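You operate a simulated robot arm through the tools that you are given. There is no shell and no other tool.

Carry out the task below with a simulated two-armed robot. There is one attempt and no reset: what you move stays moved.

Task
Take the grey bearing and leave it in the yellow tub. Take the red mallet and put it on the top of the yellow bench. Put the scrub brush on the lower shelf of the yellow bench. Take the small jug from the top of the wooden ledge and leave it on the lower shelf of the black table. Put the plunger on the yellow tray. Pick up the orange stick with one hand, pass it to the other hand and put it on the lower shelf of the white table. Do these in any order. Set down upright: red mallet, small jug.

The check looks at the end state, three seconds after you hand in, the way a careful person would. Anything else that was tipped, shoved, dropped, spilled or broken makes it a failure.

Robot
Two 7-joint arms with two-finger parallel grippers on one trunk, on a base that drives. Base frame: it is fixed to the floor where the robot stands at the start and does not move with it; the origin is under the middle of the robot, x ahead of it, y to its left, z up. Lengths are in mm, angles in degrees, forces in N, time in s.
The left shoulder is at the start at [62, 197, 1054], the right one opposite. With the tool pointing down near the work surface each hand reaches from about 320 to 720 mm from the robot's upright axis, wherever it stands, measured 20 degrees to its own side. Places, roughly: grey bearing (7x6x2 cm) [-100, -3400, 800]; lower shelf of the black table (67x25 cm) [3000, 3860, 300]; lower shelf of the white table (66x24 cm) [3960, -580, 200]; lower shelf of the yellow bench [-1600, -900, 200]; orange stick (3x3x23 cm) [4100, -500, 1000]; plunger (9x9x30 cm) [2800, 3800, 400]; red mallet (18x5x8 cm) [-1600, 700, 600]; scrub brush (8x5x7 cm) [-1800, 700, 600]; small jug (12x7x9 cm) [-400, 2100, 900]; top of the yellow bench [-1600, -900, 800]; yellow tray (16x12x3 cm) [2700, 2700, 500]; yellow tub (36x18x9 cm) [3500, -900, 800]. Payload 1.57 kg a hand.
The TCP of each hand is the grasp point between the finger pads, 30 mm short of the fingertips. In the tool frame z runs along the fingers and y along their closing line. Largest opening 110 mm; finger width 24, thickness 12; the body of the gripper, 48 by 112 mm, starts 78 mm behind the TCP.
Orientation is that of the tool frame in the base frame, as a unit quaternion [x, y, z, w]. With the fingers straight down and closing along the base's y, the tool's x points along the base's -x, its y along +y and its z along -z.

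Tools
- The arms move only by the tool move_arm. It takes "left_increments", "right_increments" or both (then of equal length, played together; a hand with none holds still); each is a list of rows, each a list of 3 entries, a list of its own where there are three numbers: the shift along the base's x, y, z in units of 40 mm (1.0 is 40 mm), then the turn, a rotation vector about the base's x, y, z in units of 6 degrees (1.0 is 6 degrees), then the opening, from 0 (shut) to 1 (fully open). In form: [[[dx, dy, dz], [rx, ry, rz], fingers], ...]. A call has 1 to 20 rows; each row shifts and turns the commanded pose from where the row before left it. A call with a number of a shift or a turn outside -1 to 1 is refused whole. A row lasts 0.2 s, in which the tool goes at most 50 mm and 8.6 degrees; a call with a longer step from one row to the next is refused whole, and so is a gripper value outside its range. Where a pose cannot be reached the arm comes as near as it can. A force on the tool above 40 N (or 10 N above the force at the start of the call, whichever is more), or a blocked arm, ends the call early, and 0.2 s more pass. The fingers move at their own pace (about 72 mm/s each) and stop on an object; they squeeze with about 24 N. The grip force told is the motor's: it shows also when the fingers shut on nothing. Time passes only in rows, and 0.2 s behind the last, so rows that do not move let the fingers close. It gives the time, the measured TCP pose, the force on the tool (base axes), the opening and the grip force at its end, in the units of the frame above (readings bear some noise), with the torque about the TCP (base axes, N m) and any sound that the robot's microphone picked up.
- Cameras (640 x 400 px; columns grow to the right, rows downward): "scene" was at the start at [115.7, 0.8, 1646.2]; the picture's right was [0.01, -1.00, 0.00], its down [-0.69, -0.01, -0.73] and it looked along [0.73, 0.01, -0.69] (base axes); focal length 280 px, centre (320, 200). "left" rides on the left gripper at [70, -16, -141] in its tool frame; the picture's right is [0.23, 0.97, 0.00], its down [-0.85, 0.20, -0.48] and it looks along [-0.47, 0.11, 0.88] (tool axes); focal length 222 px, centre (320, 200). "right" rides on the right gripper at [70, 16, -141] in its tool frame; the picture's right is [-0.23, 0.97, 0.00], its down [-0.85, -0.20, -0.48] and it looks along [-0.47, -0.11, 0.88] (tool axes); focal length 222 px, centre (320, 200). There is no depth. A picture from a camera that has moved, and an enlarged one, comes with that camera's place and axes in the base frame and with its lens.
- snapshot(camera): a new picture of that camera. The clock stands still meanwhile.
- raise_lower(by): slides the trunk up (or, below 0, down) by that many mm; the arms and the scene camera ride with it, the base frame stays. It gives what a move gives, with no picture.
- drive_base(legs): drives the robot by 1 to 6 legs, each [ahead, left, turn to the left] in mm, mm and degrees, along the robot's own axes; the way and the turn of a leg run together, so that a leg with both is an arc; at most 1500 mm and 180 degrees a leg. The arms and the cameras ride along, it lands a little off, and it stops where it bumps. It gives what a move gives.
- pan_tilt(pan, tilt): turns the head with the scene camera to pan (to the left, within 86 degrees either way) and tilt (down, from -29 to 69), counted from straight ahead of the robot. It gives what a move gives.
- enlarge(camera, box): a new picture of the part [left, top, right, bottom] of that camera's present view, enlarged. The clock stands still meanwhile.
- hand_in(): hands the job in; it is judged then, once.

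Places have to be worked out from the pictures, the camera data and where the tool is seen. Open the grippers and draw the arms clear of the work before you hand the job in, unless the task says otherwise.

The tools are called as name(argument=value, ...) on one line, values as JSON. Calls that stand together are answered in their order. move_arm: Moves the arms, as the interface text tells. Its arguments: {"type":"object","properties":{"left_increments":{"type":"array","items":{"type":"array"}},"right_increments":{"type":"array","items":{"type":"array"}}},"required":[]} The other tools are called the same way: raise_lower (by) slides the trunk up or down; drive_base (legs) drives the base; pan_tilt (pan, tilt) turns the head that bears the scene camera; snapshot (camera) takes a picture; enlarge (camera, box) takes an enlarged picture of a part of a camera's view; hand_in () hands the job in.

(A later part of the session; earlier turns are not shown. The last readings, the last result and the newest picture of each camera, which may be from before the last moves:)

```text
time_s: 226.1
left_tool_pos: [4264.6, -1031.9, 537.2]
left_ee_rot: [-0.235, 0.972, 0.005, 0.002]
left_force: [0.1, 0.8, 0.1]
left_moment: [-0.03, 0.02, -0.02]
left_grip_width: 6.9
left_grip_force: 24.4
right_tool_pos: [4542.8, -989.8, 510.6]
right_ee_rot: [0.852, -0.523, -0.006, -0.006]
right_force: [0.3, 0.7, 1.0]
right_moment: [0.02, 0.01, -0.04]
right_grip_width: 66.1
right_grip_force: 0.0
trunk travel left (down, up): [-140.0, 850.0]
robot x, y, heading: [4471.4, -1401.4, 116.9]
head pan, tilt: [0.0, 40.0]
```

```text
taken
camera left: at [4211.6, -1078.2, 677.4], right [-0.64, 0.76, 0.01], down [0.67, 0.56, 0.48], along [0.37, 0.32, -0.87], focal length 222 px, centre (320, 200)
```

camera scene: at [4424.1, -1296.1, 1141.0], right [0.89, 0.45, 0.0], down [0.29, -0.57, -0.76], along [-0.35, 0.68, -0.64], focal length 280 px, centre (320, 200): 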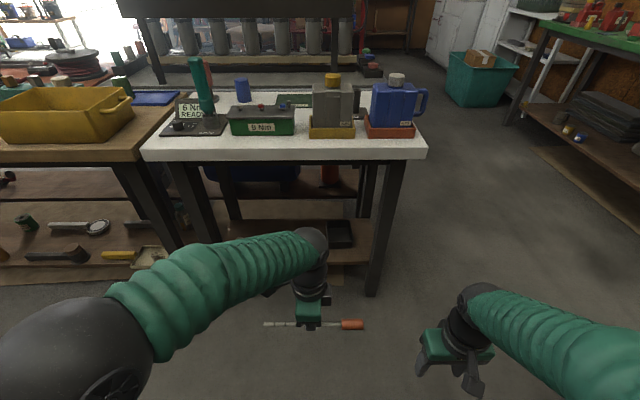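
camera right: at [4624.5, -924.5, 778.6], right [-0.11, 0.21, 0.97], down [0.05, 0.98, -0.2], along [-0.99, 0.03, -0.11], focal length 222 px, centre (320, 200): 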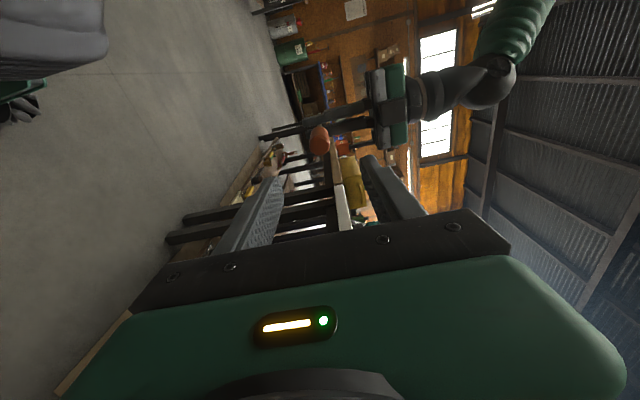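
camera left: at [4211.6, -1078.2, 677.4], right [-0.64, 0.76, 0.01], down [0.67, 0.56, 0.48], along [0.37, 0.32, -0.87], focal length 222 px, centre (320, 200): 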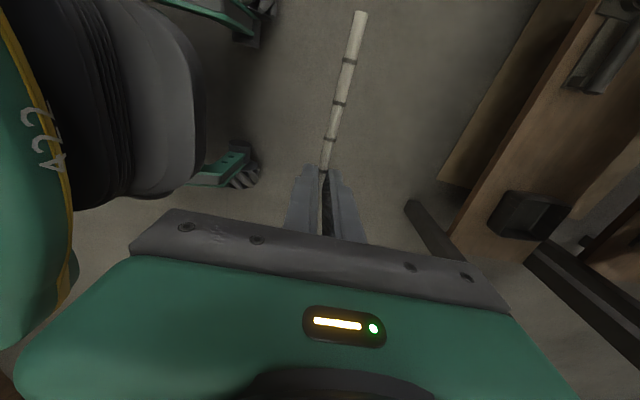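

The stick hangs level in the left hand. I pitch the hand forward 30° about the stick's axis and lower it to z≈340 before approaching the shelf.

move_arm(left_increments=[[[0, 0, -1], [0.89, 0.456, 0], 0], [[0, 0, -1], [0.89, 0.456, 0], 0], [[0, 0, -1], [0.89, 0.456, 0], 0], [[0, 0, -1], [0.89, 0.456, 0], 0], [[0, 0, -1], [0.89, 0.456, 0], 0], [[0, 0, 0], [0, 0, 0], 0]])

snapshot(camera="scene")

snapshot(camera="left")

```text
time_s: 227.1
left_tool_pos: [4115.0, -1009.6, 474.7]
left_ee_rot: [-0.441, 0.848, 0.295, 0.005]
left_force: [-0.9, 0.0, -1.3]
left_moment: [-0.01, -0.01, 0.0]
left_grip_width: 6.8
left_grip_force: 24.0
right_tool_pos: [4541.8, -990.4, 512.1]
right_ee_rot: [0.853, -0.523, -0.005, -0.009]
right_force: [0.1, -0.4, -0.1]
right_moment: [0.01, -0.02, 0.02]
right_grip_width: 66.1
right_grip_force: 0.0
trunk travel left (down, up): [-140.0, 850.0]
robot x, y, heading: [4478.0, -1399.7, 116.9]
head pan, tilt: [0.0, 40.0]
stopped in row 5 (left hand): the arm was blocked; the commanded pose is now the measured one
```

```text
taken
camera scene: at [4420.5, -1297.8, 1141.2], right [0.89, 0.45, 0.0], down [0.29, -0.57, -0.77], along [-0.35, 0.68, -0.64], focal length 280 px, centre (320, 200)
```

scene: 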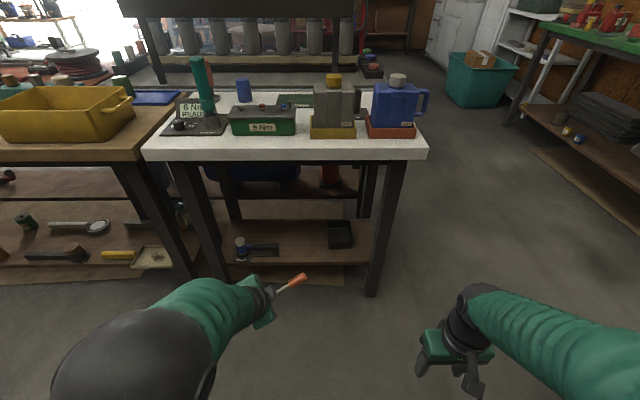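

```text
taken
camera left: at [4120.1, -1139.2, 564.1], right [-0.87, 0.26, 0.42], down [0.49, 0.48, 0.72], along [-0.02, 0.84, -0.54], focal length 222 px, centre (320, 200)
```

left: 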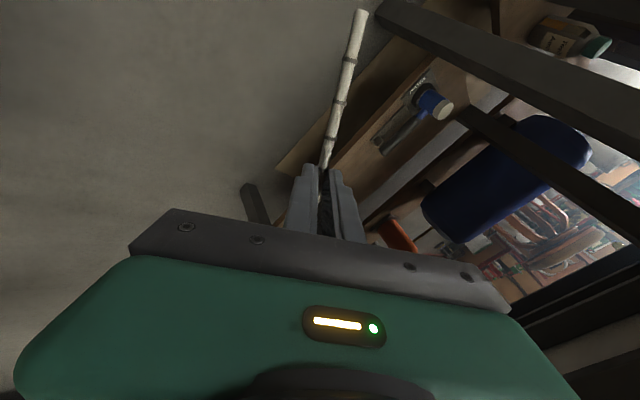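

The arm ran into a wrist limit in that pose (hand near the centre line, pitched and yawed); nothing was touched and the stick is still held. I'll use a vertical hand instead, which works further out to the left: I undo the tilt while moving the hand left and up.

move_arm(left_increments=[[[-0.234, -0.12, 0.14], [-0.706, -0.157, -0.565], 0], [[-0.234, -0.12, 0.14], [-0.706, -0.157, -0.565], 0], [[-0.234, -0.12, 0.14], [-0.706, -0.157, -0.565], 0], [[-0.234, -0.12, 0.14], [-0.706, -0.157, -0.565], 0], [[-0.234, -0.12, 0.14], [-0.706, -0.157, -0.565], 0], [[-0.234, -0.12, 0.14], [-0.706, -0.157, -0.565], 0], [[-0.234, -0.12, 0.14], [-0.706, -0.157, -0.565], 0], [[-0.234, -0.12, 0.14], [-0.706, -0.157, -0.565], 0], [[0, 0, 0], [0, 0, 0], 0]])

snapshot(camera="scene")

snapshot(camera="left")

```text
time_s: 229.1
left_tool_pos: [4049.7, -1046.4, 513.1]
left_ee_rot: [-0.225, 0.974, -0.003, 0.004]
left_force: [-1.0, -0.4, -0.3]
left_moment: [0.02, 0.0, 0.01]
left_grip_width: 6.7
left_grip_force: 24.3
left hand out of reach, approached as far as the arm can: row 1
right_tool_pos: [4543.0, -989.5, 511.2]
right_ee_rot: [0.852, -0.523, -0.005, -0.007]
right_force: [0.7, 0.4, -0.2]
right_moment: [-0.01, 0.01, 0.01]
right_grip_width: 66.2
right_grip_force: 0.0
trunk travel left (down, up): [-140.0, 850.0]
robot x, y, heading: [4471.6, -1403.2, 117.2]
head pan, tilt: [0.0, 40.0]
```

```text
taken
camera scene: at [4423.5, -1295.8, 1141.0], right [0.89, 0.45, 0.0], down [0.29, -0.57, -0.76], along [-0.35, 0.68, -0.64], focal length 280 px, centre (320, 200)
```

scene: 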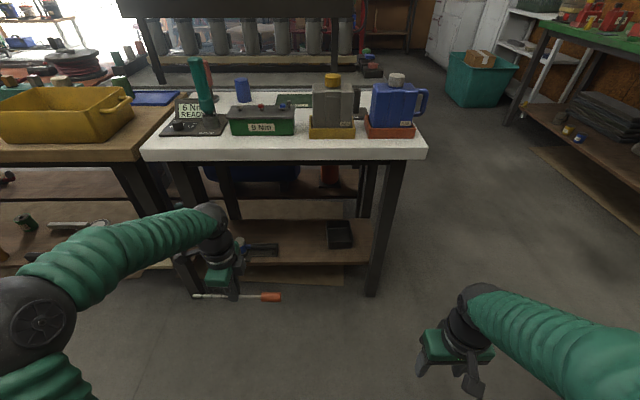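

```text
taken
camera left: at [3994.9, -1088.9, 654.9], right [-0.63, 0.77, -0.01], down [0.68, 0.56, 0.48], along [0.38, 0.3, -0.88], focal length 222 px, centre (320, 200)
```

left: 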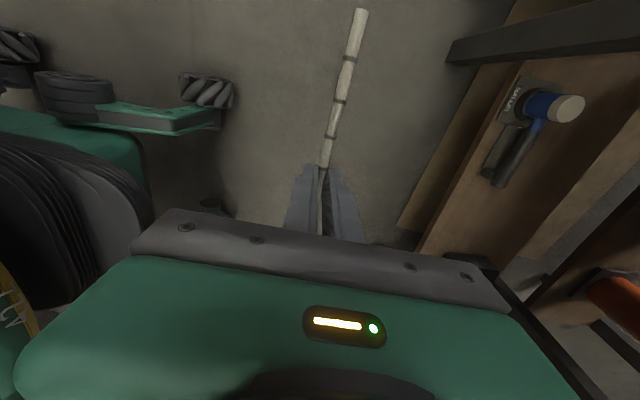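

The hand is vertical again with the stick level. I lower it to z≈330 here, in front of the table.

move_arm(left_increments=[[[0, 0, -0.9], [0, 0, 0], 0], [[0, 0, -0.9], [0, 0, 0], 0], [[0, 0, -0.9], [0, 0, 0], 0], [[0, 0, -0.9], [0, 0, 0], 0], [[0, 0, -0.9], [0, 0, 0], 0], [[0, 0, 0], [0, 0, 0], 0]])

snapshot(camera="scene")

```text
time_s: 230.5
left_tool_pos: [4048.6, -1045.0, 334.4]
left_ee_rot: [-0.226, 0.974, -0.002, 0.004]
left_force: [0.5, -0.4, 0.5]
left_moment: [0.01, 0.01, -0.02]
left_grip_width: 6.9
left_grip_force: 24.3
right_tool_pos: [4543.1, -990.8, 510.0]
right_ee_rot: [0.852, -0.523, -0.005, -0.007]
right_force: [1.0, 0.0, -1.0]
right_moment: [0.01, 0.0, 0.01]
right_grip_width: 66.0
right_grip_force: 0.2
trunk travel left (down, up): [-140.0, 850.0]
robot x, y, heading: [4476.9, -1398.0, 116.9]
head pan, tilt: [0.0, 40.0]
```

```text
taken
camera scene: at [4423.4, -1295.6, 1141.0], right [0.89, 0.45, 0.0], down [0.29, -0.57, -0.76], along [-0.35, 0.68, -0.64], focal length 280 px, centre (320, 200)
```

scene: 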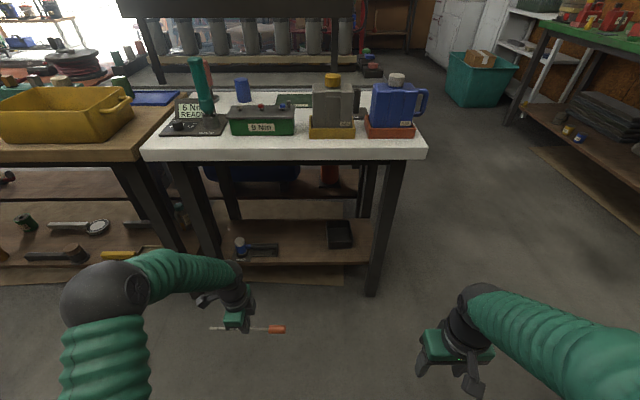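

enlarge(camera="scene", box=[190, 180, 410, 310])

```text
2.91 times, centred on (300, 245) of scene
camera zoom: at [4423.4, -1295.6, 1141.0], right [0.89, 0.45, 0.0], down [0.29, -0.57, -0.76], along [-0.35, 0.68, -0.64], focal length 814 px, centre (378, 69)
```

zoom: 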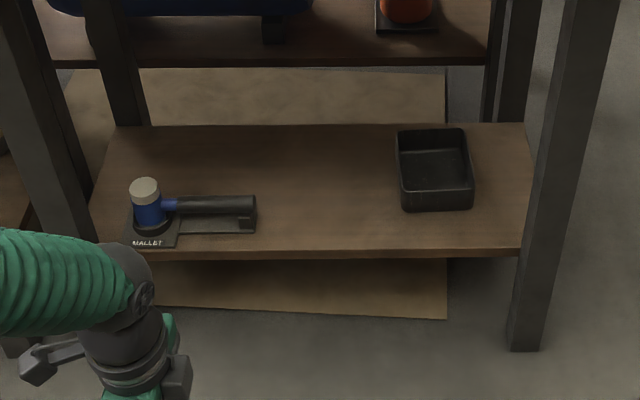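

The shelf front strip is free between the mallet holder and the tray. Target for the stick centre: e.g. about 35 mm behind the shelf's front edge. I drive 265 ahead and 182 right.

drive_base(legs=[[0, -182, 0], [265, 0, 0]])

move_arm(left_increments=[[[0, 0, 0], [0, 0, 0], 0], [[0, 0, 0], [0, 0, 0], 0], [[0, 0, 0], [0, 0, 0], 0]])

snapshot(camera="scene")

snapshot(camera="left")

```text
time_s: 233.5
left_tool_pos: [4083.0, -726.4, 334.7]
left_ee_rot: [-0.228, 0.974, -0.003, 0.004]
left_force: [0.3, -0.3, -0.6]
left_moment: [0.01, 0.04, -0.03]
left_grip_width: 6.5
left_grip_force: 23.9
right_tool_pos: [4577.6, -666.2, 510.5]
right_ee_rot: [0.854, -0.52, -0.006, -0.007]
right_force: [-0.3, 0.6, -0.4]
right_moment: [-0.02, 0.02, -0.01]
right_grip_width: 66.3
right_grip_force: 0.0
trunk travel left (down, up): [-140.0, 850.0]
robot x, y, heading: [4514.2, -1077.4, 117.4]
head pan, tilt: [0.0, 40.0]
```

```text
time_s: 234.3
left_tool_pos: [4084.3, -727.1, 334.3]
left_ee_rot: [-0.23, 0.973, -0.001, 0.002]
left_force: [-0.4, 0.6, 0.3]
left_moment: [0.0, 0.01, 0.03]
left_grip_width: 7.0
left_grip_force: 24.2
right_tool_pos: [4577.2, -666.8, 511.7]
right_ee_rot: [0.854, -0.52, -0.007, -0.007]
right_force: [0.0, -0.5, 0.0]
right_moment: [-0.01, 0.01, 0.01]
right_grip_width: 65.8
right_grip_force: 0.1
trunk travel left (down, up): [-140.0, 850.0]
robot x, y, heading: [4513.2, -1074.1, 117.2]
head pan, tilt: [0.0, 40.0]
```

```text
taken
camera scene: at [4459.6, -973.9, 1141.0], right [0.89, 0.46, 0.0], down [0.3, -0.57, -0.76], along [-0.35, 0.68, -0.64], focal length 280 px, centre (320, 200)
```

scene: 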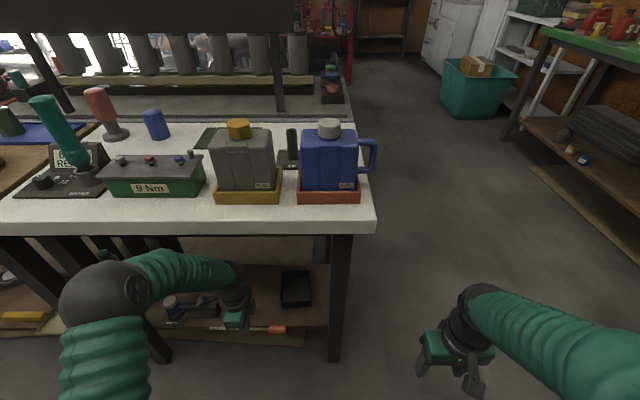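

```text
taken
camera left: at [4028.1, -770.8, 475.7], right [-0.64, 0.77, -0.01], down [0.67, 0.56, 0.48], along [0.37, 0.3, -0.88], focal length 222 px, centre (320, 200)
```

left: 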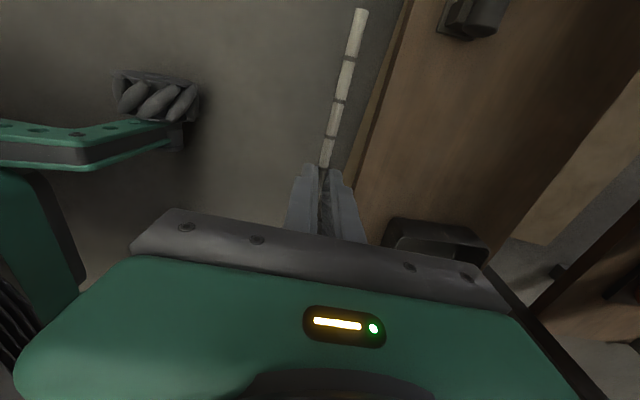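

I move the hand 92 mm further in over the shelf.

move_arm(left_increments=[[[-0.3, 0.7, 0], [0, 0, 0], 0], [[-0.3, 0.7, 0], [0, 0, 0], 0], [[-0.3, 0.7, 0], [0, 0, 0], 0], [[0, 0, 0], [0, 0, 0], 0]])

enlarge(camera="scene", box=[130, 220, 380, 370])

snapshot(camera="left")

```text
time_s: 235.3
left_tool_pos: [4047.9, -643.7, 333.2]
left_ee_rot: [-0.23, 0.973, -0.002, 0.004]
left_force: [-0.2, 0.5, 0.1]
left_moment: [-0.02, 0.03, -0.03]
left_grip_width: 6.6
left_grip_force: 23.5
right_tool_pos: [4577.0, -667.9, 512.3]
right_ee_rot: [0.854, -0.52, -0.006, -0.008]
right_force: [-0.8, 0.1, -0.3]
right_moment: [0.02, -0.01, -0.01]
right_grip_width: 66.2
right_grip_force: 0.0
trunk travel left (down, up): [-140.0, 850.0]
robot x, y, heading: [4513.6, -1078.2, 117.3]
head pan, tilt: [0.0, 40.0]
```

```text
2.56 times, centred on (255, 295) of scene
camera zoom: at [4459.5, -973.6, 1141.0], right [0.89, 0.46, 0.0], down [0.3, -0.57, -0.76], along [-0.35, 0.68, -0.64], focal length 716 px, centre (486, -43)
```

zoom: 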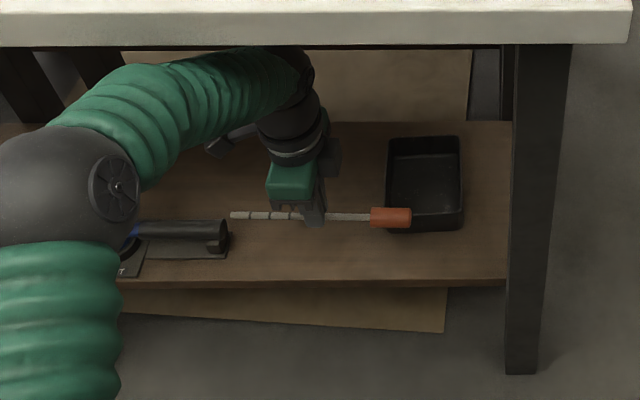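

```text
taken
camera left: at [3992.7, -688.1, 475.0], right [-0.64, 0.77, -0.01], down [0.67, 0.56, 0.48], along [0.38, 0.3, -0.88], focal length 222 px, centre (320, 200)
```

left: 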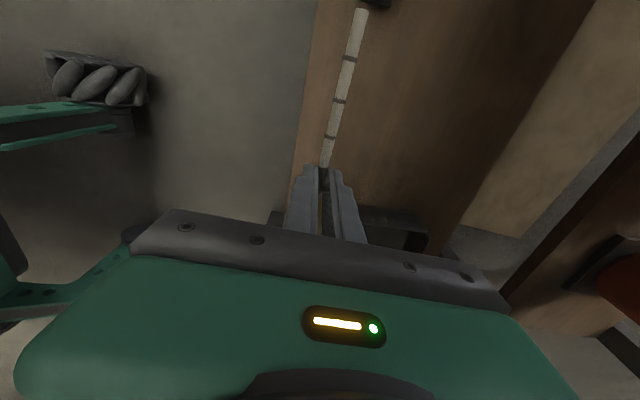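

Position is good: 39 mm behind the shelf edge, clear of tray and mallet holder. I shift 8 mm right and lower to just above contact.

move_arm(left_increments=[[[0.18, 0.09, -0.7], [0, 0, 0], 0], [[0, 0, -0.8], [0, 0, 0], 0], [[0, 0, -0.6], [0, 0, 0], 0], [[0, 0, 0], [0, 0, 0], 0]])

enlarge(camera="scene", box=[130, 220, 380, 370])

```text
time_s: 236.3
left_tool_pos: [4056.9, -639.5, 250.8]
left_ee_rot: [-0.229, 0.973, -0.002, 0.003]
left_force: [0.1, -0.5, 0.7]
left_moment: [0.02, 0.03, -0.04]
left_grip_width: 6.9
left_grip_force: 24.3
right_tool_pos: [4577.0, -666.9, 512.1]
right_ee_rot: [0.855, -0.519, -0.006, -0.007]
right_force: [-0.4, -0.3, -0.3]
right_moment: [-0.01, -0.02, 0.03]
right_grip_width: 65.9
right_grip_force: 0.0
trunk travel left (down, up): [-140.0, 850.0]
robot x, y, heading: [4512.7, -1077.2, 117.5]
head pan, tilt: [0.0, 40.0]
```

```text
2.56 times, centred on (255, 295) of scene
camera zoom: at [4459.5, -973.5, 1140.9], right [0.89, 0.46, 0.0], down [0.3, -0.57, -0.76], along [-0.35, 0.68, -0.64], focal length 716 px, centre (486, -43)
```

zoom: 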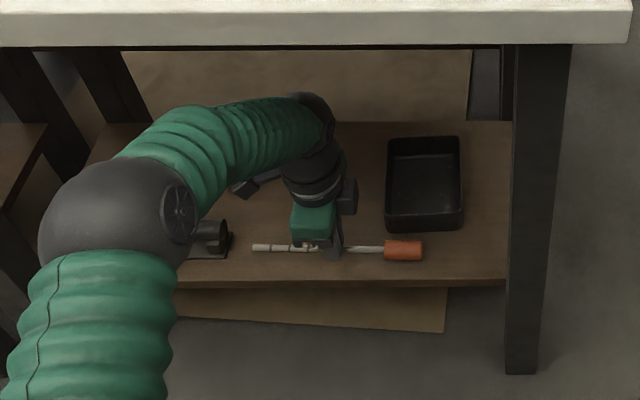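

move_arm(left_increments=[[[0, 0, -0.15], [0, 0, 0], 0], [[0, 0, 0], [0, 0, 0], 0]])

move_arm(left_increments=[[[0, 0, -0.12], [0, 0, 0], 0], [[0, 0, 0], [0, 0, 0], 0]])

move_arm(left_increments=[[[0, 0, -0.1], [0, 0, 0], 0], [[0, 0, 0], [0, 0, 0], 0]])

enlarge(camera="scene", box=[200, 270, 320, 345])

```text
time_s: 236.9
left_tool_pos: [4055.0, -638.2, 245.6]
left_ee_rot: [-0.23, 0.973, -0.002, 0.003]
left_force: [0.5, 0.5, 0.2]
left_moment: [-0.02, 0.04, 0.02]
left_grip_width: 6.8
left_grip_force: 23.8
right_tool_pos: [4577.1, -667.6, 511.6]
right_ee_rot: [0.854, -0.521, -0.006, -0.007]
right_force: [-0.5, -0.3, 0.1]
right_moment: [0.01, 0.03, 0.02]
right_grip_width: 66.1
right_grip_force: 0.1
trunk travel left (down, up): [-140.0, 850.0]
robot x, y, heading: [4511.0, -1077.4, 117.2]
head pan, tilt: [0.0, 40.0]
```

```text
time_s: 237.5
left_tool_pos: [4056.5, -638.8, 239.4]
left_ee_rot: [-0.23, 0.973, -0.002, 0.003]
left_force: [-0.3, -0.8, 0.2]
left_moment: [-0.02, 0.01, 0.0]
left_grip_width: 6.6
left_grip_force: 23.8
right_tool_pos: [4577.7, -666.5, 510.8]
right_ee_rot: [0.854, -0.52, -0.006, -0.007]
right_force: [0.1, 0.7, 0.2]
right_moment: [-0.02, 0.01, 0.01]
right_grip_width: 66.1
right_grip_force: 0.0
trunk travel left (down, up): [-140.0, 850.0]
robot x, y, heading: [4512.6, -1080.9, 117.3]
head pan, tilt: [0.0, 40.0]
```

```text
time_s: 238.1
left_tool_pos: [4055.2, -638.1, 237.1]
left_ee_rot: [-0.229, 0.973, 0.0, 0.003]
left_force: [-0.6, -0.7, 9.9]
left_moment: [0.28, -0.56, -0.06]
left_grip_width: 6.5
left_grip_force: 23.9
right_tool_pos: [4578.2, -667.1, 511.2]
right_ee_rot: [0.854, -0.52, -0.007, -0.007]
right_force: [0.0, 0.0, 0.1]
right_moment: [0.0, -0.01, 0.02]
right_grip_width: 66.0
right_grip_force: 0.1
trunk travel left (down, up): [-140.0, 850.0]
robot x, y, heading: [4513.8, -1080.6, 117.5]
head pan, tilt: [0.0, 40.0]
```

```text
5.33 times, centred on (260, 308) of scene
camera zoom: at [4460.6, -974.7, 1141.2], right [0.89, 0.46, 0.0], down [0.3, -0.57, -0.77], along [-0.35, 0.68, -0.64], focal length 1493 px, centre (640, -373)
```

zoom: 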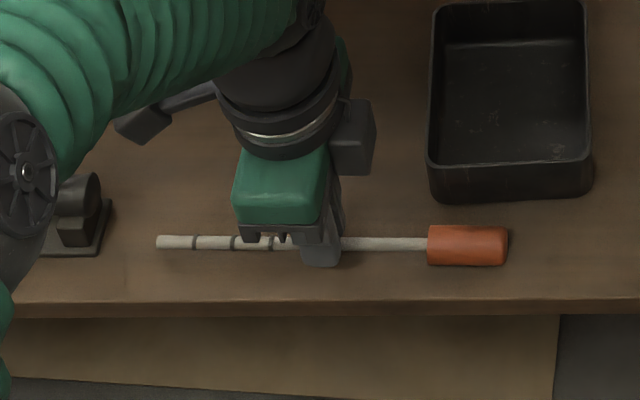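

The grip touches the shelf. I ease up 1–2 mm, open a little, and check that the stick stays.

move_arm(left_increments=[[[0, 0, 0.03], [0, 0, 0], 0.05], [[0, 0, 0], [0, 0, 0], 0.12], [[0, 0, 0], [0, 0, 0], 0.2], [[0, 0, 0], [0, 0, 0], 0.25], [[0, 0, 0], [0, 0, 0], 0.25]])

enlarge(camera="scene", box=[200, 270, 320, 345])

```text
time_s: 239.3
left_tool_pos: [4055.5, -638.2, 237.5]
left_ee_rot: [-0.23, 0.973, -0.002, 0.004]
left_force: [0.1, -0.2, -0.2]
left_moment: [0.04, -0.04, -0.01]
left_grip_width: 27.8
left_grip_force: 0.0
right_tool_pos: [4577.1, -667.4, 511.7]
right_ee_rot: [0.854, -0.52, -0.005, -0.007]
right_force: [-0.1, -0.1, -0.9]
right_moment: [0.01, 0.0, -0.01]
right_grip_width: 66.1
right_grip_force: 0.1
trunk travel left (down, up): [-140.0, 850.0]
robot x, y, heading: [4514.3, -1077.9, 117.4]
head pan, tilt: [0.0, 40.0]
```

```text
5.33 times, centred on (260, 308) of scene
camera zoom: at [4459.6, -973.6, 1140.9], right [0.89, 0.46, 0.0], down [0.3, -0.57, -0.76], along [-0.35, 0.68, -0.64], focal length 1493 px, centre (640, -373)
```

zoom: 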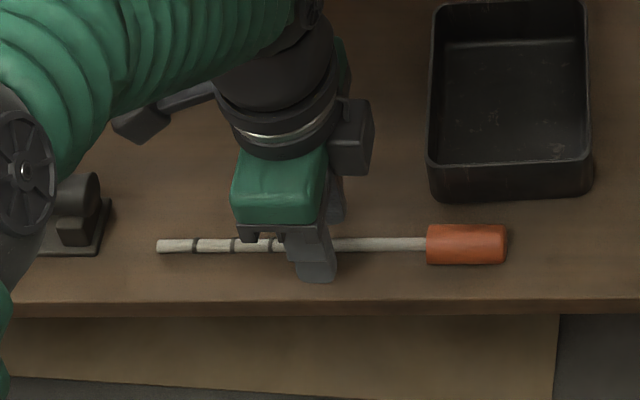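

The stick lies on the shelf. I lift the hand straight up, then draw it back out from under the table.

move_arm(left_increments=[[[0, 0, 0.5], [0, 0, 0], 0.25], [[0, 0, 0.9], [0, 0, 0], 0.25], [[0, 0, 0.9], [0, 0, 0], 0.25], [[0.44, -0.86, 0], [0, 0, 0], 0.25], [[0.44, -0.86, 0], [0, 0, 0], 0.25], [[0.44, -0.86, 0], [0, 0, 0], 0.25], [[0, 0, 0], [0, 0, 0], 0.25]])

drive_base(legs=[[-250, 0, 0]])

enlarge(camera="scene", box=[130, 150, 400, 320])

```text
time_s: 240.9
left_tool_pos: [4106.6, -743.0, 329.6]
left_ee_rot: [-0.229, 0.973, -0.002, 0.003]
left_force: [0.9, -0.5, 0.4]
left_moment: [0.02, 0.03, 0.01]
left_grip_width: 27.7
left_grip_force: 0.1
right_tool_pos: [4577.6, -667.2, 511.1]
right_ee_rot: [0.854, -0.52, -0.006, -0.007]
right_force: [0.4, 1.0, 1.1]
right_moment: [0.01, 0.01, 0.0]
right_grip_width: 66.2
right_grip_force: 0.0
trunk travel left (down, up): [-140.0, 850.0]
robot x, y, heading: [4515.0, -1079.4, 117.4]
head pan, tilt: [0.0, 40.0]
```

```text
time_s: 242.7
left_tool_pos: [4223.4, -962.1, 329.6]
left_ee_rot: [-0.227, 0.974, -0.001, 0.003]
left_force: [-0.2, -0.6, -0.3]
left_moment: [0.04, 0.0, 0.01]
left_grip_width: 27.6
left_grip_force: 0.1
right_tool_pos: [4693.7, -888.4, 512.2]
right_ee_rot: [0.853, -0.522, -0.006, -0.006]
right_force: [-0.9, 0.2, -0.3]
right_moment: [0.0, 0.0, 0.01]
right_grip_width: 65.8
right_grip_force: 0.0
trunk travel left (down, up): [-140.0, 850.0]
robot x, y, heading: [4631.2, -1299.6, 117.2]
head pan, tilt: [0.0, 40.0]
```

```text
2.35 times, centred on (265, 235) of scene
camera zoom: at [4574.4, -1195.1, 1141.1], right [0.89, 0.46, 0.0], down [0.29, -0.57, -0.77], along [-0.35, 0.68, -0.64], focal length 658 px, centre (449, 118)
```

zoom: 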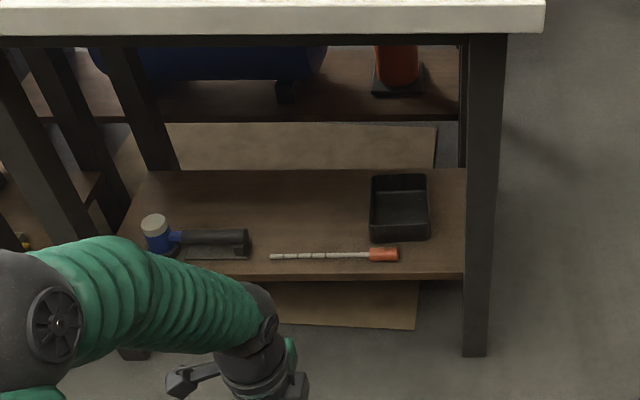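

The stick is on the white table's lower shelf, as it should be. I raise the trunk and turn the left hand back to its normal yaw.

raise_lower(by=400)

raise_lower(by=110)

move_arm(left_increments=[[[0, 0, 0.5], [0, 0, 1], 0.6], [[0, 0, 0.5], [0, 0, 1], 0.6], [[0, 0, 0.5], [0, 0, 1], 0.6], [[0, 0, 0.5], [0, 0, 1], 0.6], [[0, 0, 0.5], [0, 0, 1], 0.6], [[0, 0, 0.5], [0, 0, 1], 0.6], [[0, 0, 0.5], [0, 0, 1], 0.6], [[0, 0, 0.5], [0, 0, 1], 0.6], [[0, 0, 0.5], [0, 0, 1], 0.6], [[0, 0, 0], [0, 0, 1], 0.6], [[0, 0, 0], [0, 0, 1], 0.6], [[0, 0, 0], [0, 0, 1], 0.6], [[0, 0, 0], [0, 0, 1], 0.6], [[0, 0, 0], [0, 0, 1], 0.6], [[0, 0, 0], [0, 0, 1], 0.6]])

pan_tilt(pan=0, tilt=20)

snapshot(camera="scene")

```text
time_s: 246.6
left_tool_pos: [4222.5, -961.6, 729.1]
left_ee_rot: [-0.228, 0.974, -0.001, 0.003]
left_force: [0.2, 0.3, -1.0]
left_moment: [0.01, 0.03, 0.01]
left_grip_width: 27.4
left_grip_force: 0.0
right_tool_pos: [4692.9, -888.8, 911.4]
right_ee_rot: [0.853, -0.521, -0.007, -0.008]
right_force: [-0.7, 1.0, -0.7]
right_moment: [-0.01, 0.0, 0.02]
right_grip_width: 66.0
right_grip_force: 0.1
trunk travel left (down, up): [-540.0, 450.0]
robot x, y, heading: [4624.8, -1301.0, 117.2]
head pan, tilt: [0.0, 40.0]
```

```text
time_s: 248.0
left_tool_pos: [4223.0, -960.8, 839.0]
left_ee_rot: [-0.226, 0.974, -0.002, 0.004]
left_force: [0.9, 0.3, -1.3]
left_moment: [0.0, -0.02, -0.01]
left_grip_width: 27.5
left_grip_force: 0.0
right_tool_pos: [4693.2, -888.5, 1023.0]
right_ee_rot: [0.853, -0.522, -0.006, -0.007]
right_force: [0.8, -0.1, -0.5]
right_moment: [-0.01, 0.01, 0.01]
right_grip_width: 66.1
right_grip_force: 0.0
trunk travel left (down, up): [-650.0, 340.0]
robot x, y, heading: [4625.4, -1294.9, 117.0]
head pan, tilt: [0.0, 40.0]
```

```text
time_s: 251.2
left_tool_pos: [4223.1, -960.6, 1018.0]
left_ee_rot: [0.85, -0.527, 0.0, -0.003]
left_force: [0.0, -0.4, 0.0]
left_moment: [0.0, 0.02, 0.0]
left_grip_width: 66.0
left_grip_force: 0.1
right_tool_pos: [4692.6, -888.2, 1021.3]
right_ee_rot: [0.853, -0.522, -0.007, -0.008]
right_force: [-0.6, -0.4, 0.6]
right_moment: [0.0, -0.04, 0.0]
right_grip_width: 66.2
right_grip_force: 0.1
trunk travel left (down, up): [-650.0, 340.0]
robot x, y, heading: [4628.8, -1299.9, 117.2]
head pan, tilt: [0.0, 40.0]
```

```text
time_s: 252.0
left_tool_pos: [4223.1, -960.2, 1018.8]
left_ee_rot: [0.85, -0.527, 0.0, -0.003]
left_force: [-0.2, 0.2, 0.7]
left_moment: [-0.02, 0.03, 0.02]
left_grip_width: 66.0
left_grip_force: 0.0
right_tool_pos: [4693.9, -888.3, 1022.6]
right_ee_rot: [0.853, -0.521, -0.006, -0.008]
right_force: [-0.2, 0.1, -0.2]
right_moment: [-0.01, -0.02, 0.02]
right_grip_width: 65.8
right_grip_force: 0.0
trunk travel left (down, up): [-650.0, 340.0]
robot x, y, heading: [4629.0, -1298.9, 117.2]
head pan, tilt: [0.0, 20.0]
```

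```text
taken
camera scene: at [4570.3, -1186.8, 1682.3], right [0.89, 0.46, 0.0], down [0.16, -0.31, -0.94], along [-0.43, 0.83, -0.34], focal length 280 px, centre (320, 200)
```

scene: 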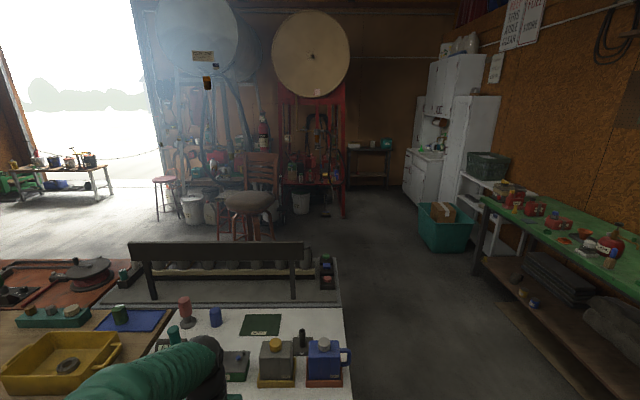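

The black table is at the back (near column 370) and the tray should be by the red rack. I enlarge that region.

enlarge(camera="scene", box=[260, 110, 420, 225])

```text
3.48 times, centred on (340, 168) of scene
camera zoom: at [4570.3, -1186.8, 1682.3], right [0.89, 0.46, 0.0], down [0.16, -0.31, -0.94], along [-0.43, 0.83, -0.34], focal length 973 px, centre (250, 313)
```

zoom: 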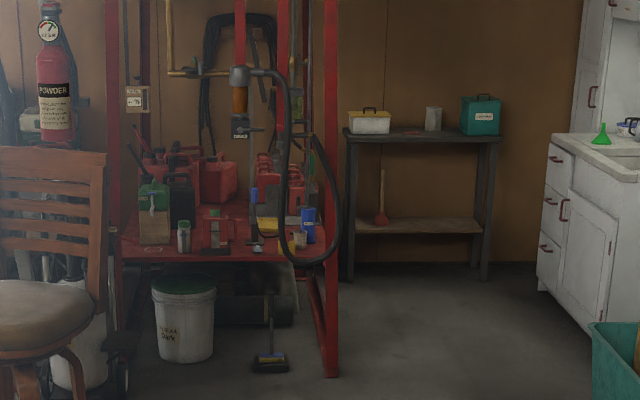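

The plunger stands on the black table's lower shelf, beside the red rack which holds the tray on its shelf. I drive around the island's end and up the passage toward the back.

raise_lower(by=150)

drive_base(legs=[[0, -750, 0], [1450, 0, 0], [1450, 0, 0], [250, 0, 0]])

snapshot(camera="scene")

```text
time_s: 253.8
left_tool_pos: [4223.2, -960.0, 1168.6]
left_ee_rot: [0.849, -0.528, -0.001, -0.002]
left_force: [-0.4, 0.7, -0.1]
left_moment: [0.02, 0.03, -0.03]
left_grip_width: 66.2
left_grip_force: 0.1
right_tool_pos: [4691.9, -888.5, 1172.8]
right_ee_rot: [0.853, -0.521, -0.007, -0.007]
right_force: [-0.5, 0.4, 0.2]
right_moment: [0.0, 0.02, -0.02]
right_grip_width: 66.1
right_grip_force: 0.0
trunk travel left (down, up): [-800.0, 190.0]
robot x, y, heading: [4629.7, -1297.2, 117.2]
head pan, tilt: [0.0, 20.0]
```

```text
time_s: 272.8
left_tool_pos: [3436.7, 2182.8, 1170.0]
left_ee_rot: [0.847, -0.531, -0.002, -0.004]
left_force: [0.4, -0.3, -0.6]
left_moment: [0.02, -0.01, 0.01]
left_grip_width: 65.7
left_grip_force: 0.1
right_tool_pos: [3909.2, 2248.9, 1174.0]
right_ee_rot: [0.851, -0.525, -0.008, -0.008]
right_force: [0.6, 0.3, 0.2]
right_moment: [0.0, 0.02, -0.01]
right_grip_width: 65.9
right_grip_force: 0.1
trunk travel left (down, up): [-800.0, 190.0]
robot x, y, heading: [3836.6, 1842.2, 116.7]
head pan, tilt: [0.0, 20.0]
```

```text
taken
camera scene: at [3784.0, 1949.9, 1833.0], right [0.89, 0.45, 0.0], down [0.15, -0.3, -0.94], along [-0.42, 0.84, -0.34], focal length 280 px, centre (320, 200)
```

scene: 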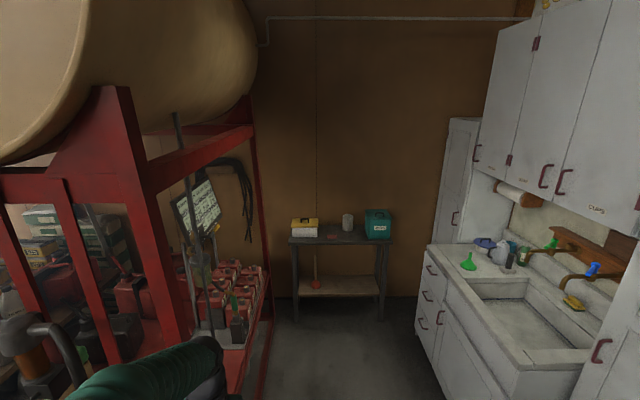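

The passage leads between the red rack and the white counter to the black table. I shift right 180 mm to its middle and advance about a metre.

drive_base(legs=[[0, -180, 0.3], [1050, 0, 0]])

pan_tilt(pan=0, tilt=35)

snapshot(camera="scene")

```text
time_s: 279.4
left_tool_pos: [3133.0, 3207.8, 1169.6]
left_ee_rot: [0.843, -0.537, -0.001, -0.003]
left_force: [0.2, 0.0, 0.2]
left_moment: [-0.03, 0.01, -0.02]
left_grip_width: 66.0
left_grip_force: 0.1
right_tool_pos: [3603.9, 3270.3, 1172.3]
right_ee_rot: [0.847, -0.532, -0.007, -0.007]
right_force: [0.2, 0.4, 0.5]
right_moment: [-0.02, -0.03, 0.01]
right_grip_width: 66.1
right_grip_force: 0.1
trunk travel left (down, up): [-800.0, 190.0]
robot x, y, heading: [3527.7, 2863.0, 115.8]
head pan, tilt: [0.0, 20.0]
```

```text
time_s: 280.1
left_tool_pos: [3133.3, 3208.2, 1168.3]
left_ee_rot: [0.844, -0.537, -0.002, -0.002]
left_force: [-0.4, 0.9, -0.3]
left_moment: [0.04, -0.03, -0.02]
left_grip_width: 65.9
left_grip_force: 0.1
right_tool_pos: [3605.5, 3271.1, 1173.1]
right_ee_rot: [0.847, -0.532, -0.007, -0.007]
right_force: [-0.2, -0.5, 0.6]
right_moment: [0.01, -0.03, 0.01]
right_grip_width: 66.1
right_grip_force: 0.1
trunk travel left (down, up): [-800.0, 190.0]
robot x, y, heading: [3526.4, 2862.5, 116.1]
head pan, tilt: [0.0, 35.0]
```

```text
taken
camera scene: at [3476.9, 2971.5, 1808.6], right [0.9, 0.44, 0.0], down [0.25, -0.52, -0.82], along [-0.36, 0.74, -0.57], focal length 280 px, centre (320, 200)
```

scene: 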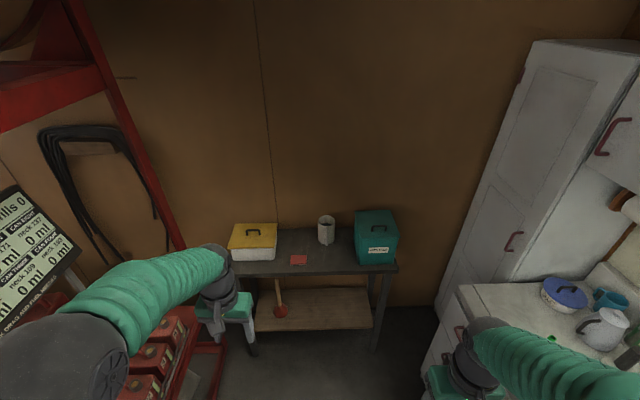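

Facing the black table: the plunger stands at about (2840, 3748) on its lower shelf. First I look left at the rack's side, where the tray should be.

pan_tilt(pan=75, tilt=50)

snapshot(camera="scene")

pan_tilt(pan=80, tilt=25)

snapshot(camera="scene")

```text
time_s: 281.6
left_tool_pos: [3132.8, 3208.8, 1169.0]
left_ee_rot: [0.843, -0.538, -0.001, -0.003]
left_force: [-0.7, -1.1, 0.3]
left_moment: [0.0, 0.02, -0.01]
left_grip_width: 66.2
left_grip_force: 0.1
right_tool_pos: [3605.0, 3270.8, 1172.7]
right_ee_rot: [0.847, -0.531, -0.007, -0.007]
right_force: [0.0, -0.7, 0.8]
right_moment: [-0.01, -0.01, -0.03]
right_grip_width: 65.8
right_grip_force: 0.0
trunk travel left (down, up): [-800.0, 190.0]
robot x, y, heading: [3529.2, 2863.7, 115.8]
head pan, tilt: [75.0, 50.0]
```

```text
taken
camera scene: at [3439.4, 2877.5, 1787.0], right [-0.19, 0.98, 0.0], down [0.75, 0.14, -0.64], along [-0.63, -0.12, -0.77], focal length 280 px, centre (320, 200)
```

scene: 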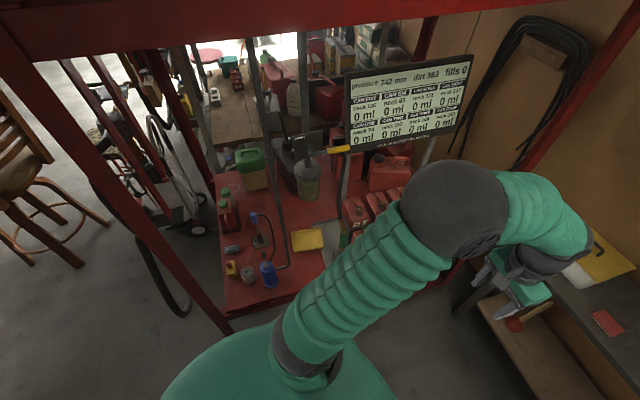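

```text
time_s: 282.5
left_tool_pos: [3132.7, 3209.3, 1170.2]
left_ee_rot: [0.844, -0.537, -0.001, -0.003]
left_force: [-0.4, -0.3, -0.1]
left_moment: [0.0, 0.01, 0.0]
left_grip_width: 66.2
left_grip_force: 0.1
right_tool_pos: [3604.6, 3271.0, 1172.0]
right_ee_rot: [0.847, -0.531, -0.007, -0.007]
right_force: [0.9, -0.3, -0.4]
right_moment: [0.02, 0.0, 0.03]
right_grip_width: 65.8
right_grip_force: 0.1
trunk travel left (down, up): [-800.0, 190.0]
robot x, y, heading: [3531.1, 2864.5, 116.0]
head pan, tilt: [80.0, 25.0]
```

```text
taken
camera scene: at [3426.5, 2866.7, 1824.4], right [-0.27, 0.96, 0.0], down [0.41, 0.11, -0.91], along [-0.87, -0.25, -0.42], focal length 280 px, centre (320, 200)
```

scene: 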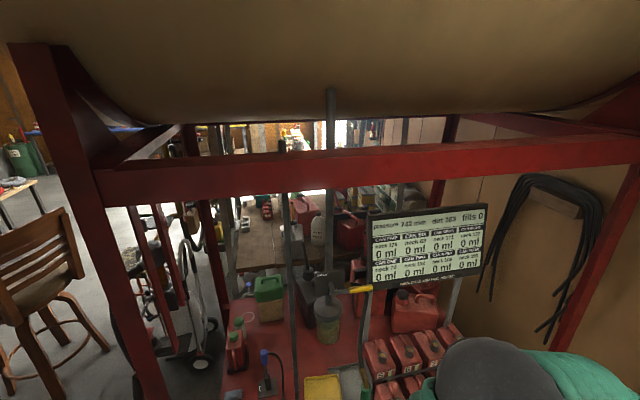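

pan_tilt(pan=75, tilt=50)

enlarge(camera="scene", box=[200, 150, 400, 310])

```text
time_s: 283.4
left_tool_pos: [3132.9, 3209.3, 1168.7]
left_ee_rot: [0.844, -0.537, -0.001, -0.003]
left_force: [-0.3, -0.4, 0.0]
left_moment: [0.03, -0.02, 0.01]
left_grip_width: 65.9
left_grip_force: 0.0
right_tool_pos: [3605.7, 3270.3, 1172.0]
right_ee_rot: [0.847, -0.532, -0.007, -0.009]
right_force: [0.0, -0.1, -0.5]
right_moment: [-0.01, -0.01, 0.01]
right_grip_width: 66.0
right_grip_force: 0.0
trunk travel left (down, up): [-800.0, 190.0]
robot x, y, heading: [3529.1, 2864.5, 116.0]
head pan, tilt: [75.0, 50.0]
```

```text
2.50 times, centred on (300, 230) of scene
camera zoom: at [3439.5, 2877.3, 1787.0], right [-0.19, 0.98, 0.0], down [0.75, 0.14, -0.64], along [-0.63, -0.12, -0.77], focal length 700 px, centre (370, 125)
```

zoom: 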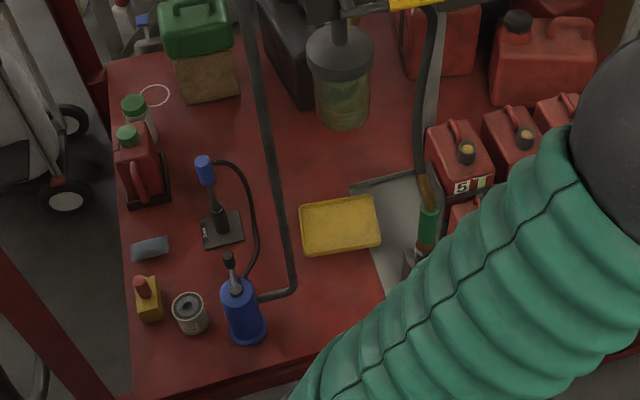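

The yellow tray is on the rack's red shelf at about (2672, 2665, 500), reachable from this passage side between a pipe and a hose. First the plunger: I lower the trunk, centre in the passage, and pitch the left hand to point forward.

drive_base(legs=[[0, -60, 1]])

raise_lower(by=-400)

raise_lower(by=-130)

pan_tilt(pan=10, tilt=35)

move_arm(left_increments=[[[0, 0, 0], [0.891, 0.454, 0], 0.6], [[0, 0, 0], [0.891, 0.454, 0], 0.6], [[0, 0, 0], [0.891, 0.454, 0], 0.6], [[0, 0, 0], [0.891, 0.454, 0], 0.6], [[0, 0, 0], [0.891, 0.454, 0], 0.6], [[0, 0, 0], [0.891, 0.454, 0], 0.6], [[0, 0, 0], [0.891, 0.454, 0], 0.6], [[0, 0, 0], [0.891, 0.454, 0], 0.6], [[0, 0, 0], [0.891, 0.454, 0], 0.6], [[0, 0, 0], [0.891, 0.454, 0], 0.6], [[0, 0, 0], [0.891, 0.454, 0], 0.6], [[0, 0, 0], [0.891, 0.454, 0], 0.6], [[0, 0, 0], [0, 0, 0], 0.6]])

snapshot(camera="scene")

snapshot(camera="left")

```text
time_s: 284.3
left_tool_pos: [3159.5, 3216.9, 1165.6]
left_ee_rot: [0.849, -0.528, 0.003, -0.008]
left_force: [-1.0, 0.2, -0.2]
left_moment: [0.08, -0.11, 0.02]
left_grip_width: 66.1
left_grip_force: 0.1
right_tool_pos: [3632.6, 3288.2, 1176.2]
right_ee_rot: [0.853, -0.522, -0.003, -0.015]
right_force: [0.4, -0.8, 0.2]
right_moment: [-0.07, -0.03, 0.0]
right_grip_width: 65.9
right_grip_force: 0.1
trunk travel left (down, up): [-800.0, 190.0]
robot x, y, heading: [3582.1, 2888.6, 117.0]
head pan, tilt: [75.0, 50.0]
```

```text
time_s: 288.2
left_tool_pos: [3168.5, 3219.7, 767.5]
left_ee_rot: [0.85, -0.528, 0.001, -0.006]
left_force: [0.3, -0.2, 0.0]
left_moment: [-0.01, 0.03, -0.01]
left_grip_width: 66.1
left_grip_force: 0.1
right_tool_pos: [3641.7, 3291.7, 774.9]
right_ee_rot: [0.853, -0.522, -0.006, -0.011]
right_force: [-0.1, -0.7, -0.2]
right_moment: [0.01, 0.02, -0.02]
right_grip_width: 66.0
right_grip_force: 0.1
trunk travel left (down, up): [-400.0, 590.0]
robot x, y, heading: [3579.1, 2887.0, 117.0]
head pan, tilt: [75.0, 50.0]
```

```text
time_s: 289.8
left_tool_pos: [3168.8, 3220.6, 637.9]
left_ee_rot: [0.85, -0.527, 0.001, -0.006]
left_force: [0.6, -0.4, 0.8]
left_moment: [0.03, -0.01, -0.01]
left_grip_width: 65.8
left_grip_force: 0.1
right_tool_pos: [3641.5, 3290.7, 644.2]
right_ee_rot: [0.853, -0.521, -0.006, -0.011]
right_force: [0.6, 1.1, 0.2]
right_moment: [0.0, 0.04, 0.05]
right_grip_width: 66.1
right_grip_force: 0.0
trunk travel left (down, up): [-270.0, 720.0]
robot x, y, heading: [3578.8, 2883.9, 117.1]
head pan, tilt: [75.0, 50.0]
```

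```text
time_s: 291.1
left_tool_pos: [3168.8, 3220.6, 636.5]
left_ee_rot: [0.849, -0.528, 0.0, -0.006]
left_force: [-0.5, 0.5, -0.8]
left_moment: [0.01, -0.01, -0.06]
left_grip_width: 65.6
left_grip_force: 0.0
right_tool_pos: [3639.6, 3291.3, 643.9]
right_ee_rot: [0.853, -0.522, -0.006, -0.011]
right_force: [-0.3, 0.0, 0.6]
right_moment: [0.01, 0.02, 0.02]
right_grip_width: 66.1
right_grip_force: 0.1
trunk travel left (down, up): [-270.0, 720.0]
robot x, y, heading: [3581.1, 2889.2, 117.0]
head pan, tilt: [10.0, 35.0]
```

```text
time_s: 293.9
left_tool_pos: [3145.2, 3258.3, 635.6]
left_ee_rot: [0.684, -0.428, -0.503, -0.309]
left_force: [-0.1, -0.6, 0.6]
left_moment: [-0.03, 0.02, -0.01]
left_grip_width: 66.1
left_grip_force: 0.0
left hand out of reach, approached as far as the arm can: row 9, 10, 11, 12
right_tool_pos: [3641.1, 3290.3, 644.5]
right_ee_rot: [0.853, -0.522, -0.006, -0.012]
right_force: [0.8, 0.3, -0.3]
right_moment: [0.02, 0.0, 0.03]
right_grip_width: 65.8
right_grip_force: 0.1
trunk travel left (down, up): [-270.0, 720.0]
robot x, y, heading: [3582.7, 2889.2, 117.0]
head pan, tilt: [10.0, 35.0]
```

```text
taken
camera scene: at [3512.5, 2985.8, 1278.6], right [0.8, 0.6, 0.0], down [0.35, -0.46, -0.82], along [-0.49, 0.65, -0.57], focal length 280 px, centre (320, 200)
```

scene: 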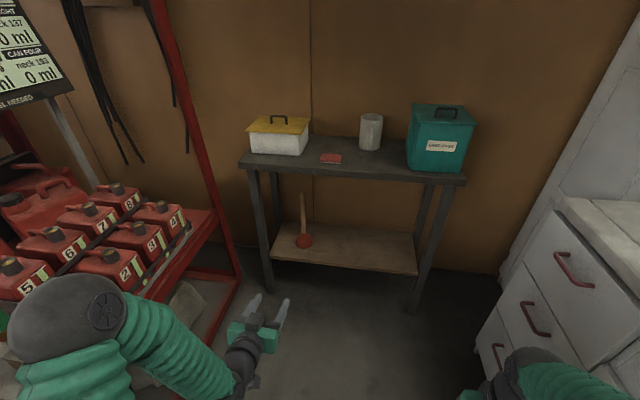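

```text
taken
camera left: at [3228.6, 3127.0, 611.3], right [-0.84, -0.49, -0.21], down [-0.09, -0.26, 0.96], along [-0.53, 0.83, 0.18], focal length 222 px, centre (320, 200)
```

left: 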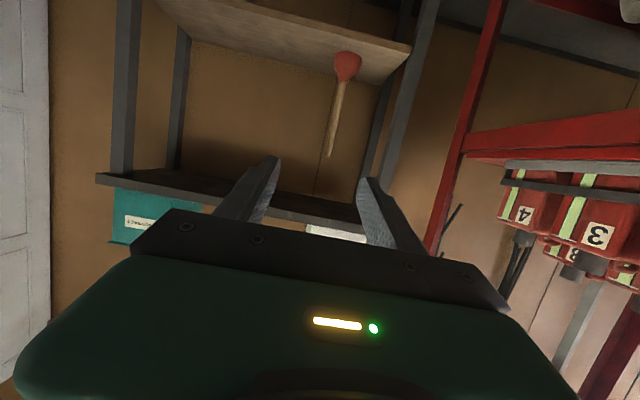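

The plunger handle is at about e.g. x≈2840, y≈3750, top near z 600; the hand points forward at 18° below horizontal. I lower it to z≈525, shift it left in line with the handle, and drive closer.

move_arm(left_increments=[[[-0.35, -0.18, -0.7], [0, 0, 0], 0.7], [[-0.35, -0.18, -0.7], [0, 0, 0], 0.7], [[-0.35, -0.18, -0.7], [0, 0, 0], 0.7], [[0, 0, -0.7], [0, 0, 0], 0.7], [[0, 0, 0], [0, 0, 0], 0.7]])

drive_base(legs=[[390, 0, 0]])

move_arm(left_increments=[[[0, 0, 0], [0, 0, 0], 0.7], [[0, 0, 0], [0, 0, 0], 0.7], [[0, 0, 0], [0, 0, 0], 0.7]])

snapshot(camera="scene")

snapshot(camera="left")

```text
time_s: 295.1
left_tool_pos: [3103.7, 3237.7, 523.4]
left_ee_rot: [0.684, -0.429, -0.503, -0.31]
left_force: [0.0, -0.5, -0.4]
left_moment: [0.01, 0.01, 0.03]
left_grip_width: 76.9
left_grip_force: 0.1
right_tool_pos: [3641.1, 3290.4, 644.4]
right_ee_rot: [0.853, -0.522, -0.005, -0.012]
right_force: [-0.4, 0.0, 0.2]
right_moment: [-0.01, 0.02, -0.01]
right_grip_width: 66.2
right_grip_force: 0.0
trunk travel left (down, up): [-270.0, 720.0]
robot x, y, heading: [3581.9, 2886.8, 116.9]
head pan, tilt: [10.0, 35.0]
```

```text
time_s: 297.6
left_tool_pos: [2922.1, 3582.0, 523.2]
left_ee_rot: [0.686, -0.427, -0.503, -0.307]
left_force: [0.0, 0.5, -0.5]
left_moment: [0.04, -0.02, -0.01]
left_grip_width: 77.1
left_grip_force: 0.1
right_tool_pos: [3458.3, 3639.4, 644.3]
right_ee_rot: [0.855, -0.519, -0.005, -0.012]
right_force: [-0.6, 0.0, 0.0]
right_moment: [-0.01, -0.02, 0.0]
right_grip_width: 65.9
right_grip_force: 0.0
trunk travel left (down, up): [-270.0, 720.0]
robot x, y, heading: [3404.9, 3235.7, 117.2]
head pan, tilt: [10.0, 35.0]
```

```text
time_s: 298.4
left_tool_pos: [2922.4, 3581.8, 524.5]
left_ee_rot: [0.686, -0.426, -0.503, -0.307]
left_force: [-0.1, -0.4, 0.2]
left_moment: [0.04, -0.01, -0.02]
left_grip_width: 77.0
left_grip_force: 0.0
right_tool_pos: [3459.3, 3638.5, 644.0]
right_ee_rot: [0.855, -0.519, -0.005, -0.012]
right_force: [0.3, 1.1, -0.1]
right_moment: [0.01, 0.01, 0.0]
right_grip_width: 66.2
right_grip_force: 0.1
trunk travel left (down, up): [-270.0, 720.0]
robot x, y, heading: [3403.7, 3234.3, 117.1]
head pan, tilt: [10.0, 35.0]
```

```text
taken
camera scene: at [3333.6, 3332.9, 1278.6], right [0.8, 0.61, 0.0], down [0.35, -0.46, -0.82], along [-0.5, 0.65, -0.57], focal length 280 px, centre (320, 200)
```

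scene: 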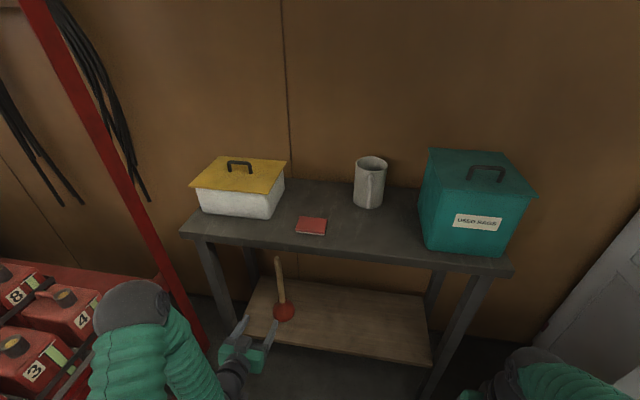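

```text
taken
camera left: at [3007.8, 3450.4, 500.5], right [-0.84, -0.5, -0.21], down [-0.08, -0.26, 0.96], along [-0.53, 0.83, 0.18], focal length 222 px, centre (320, 200)
```

left: 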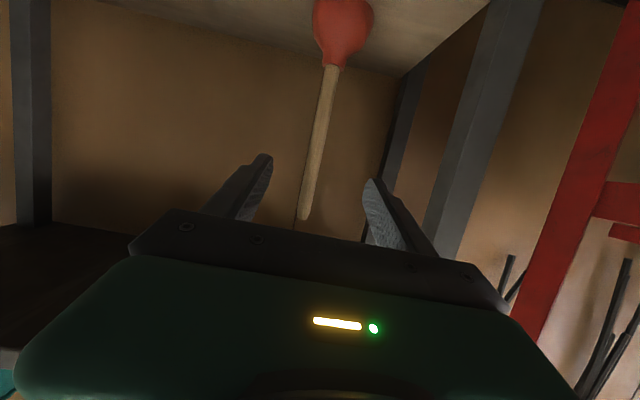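

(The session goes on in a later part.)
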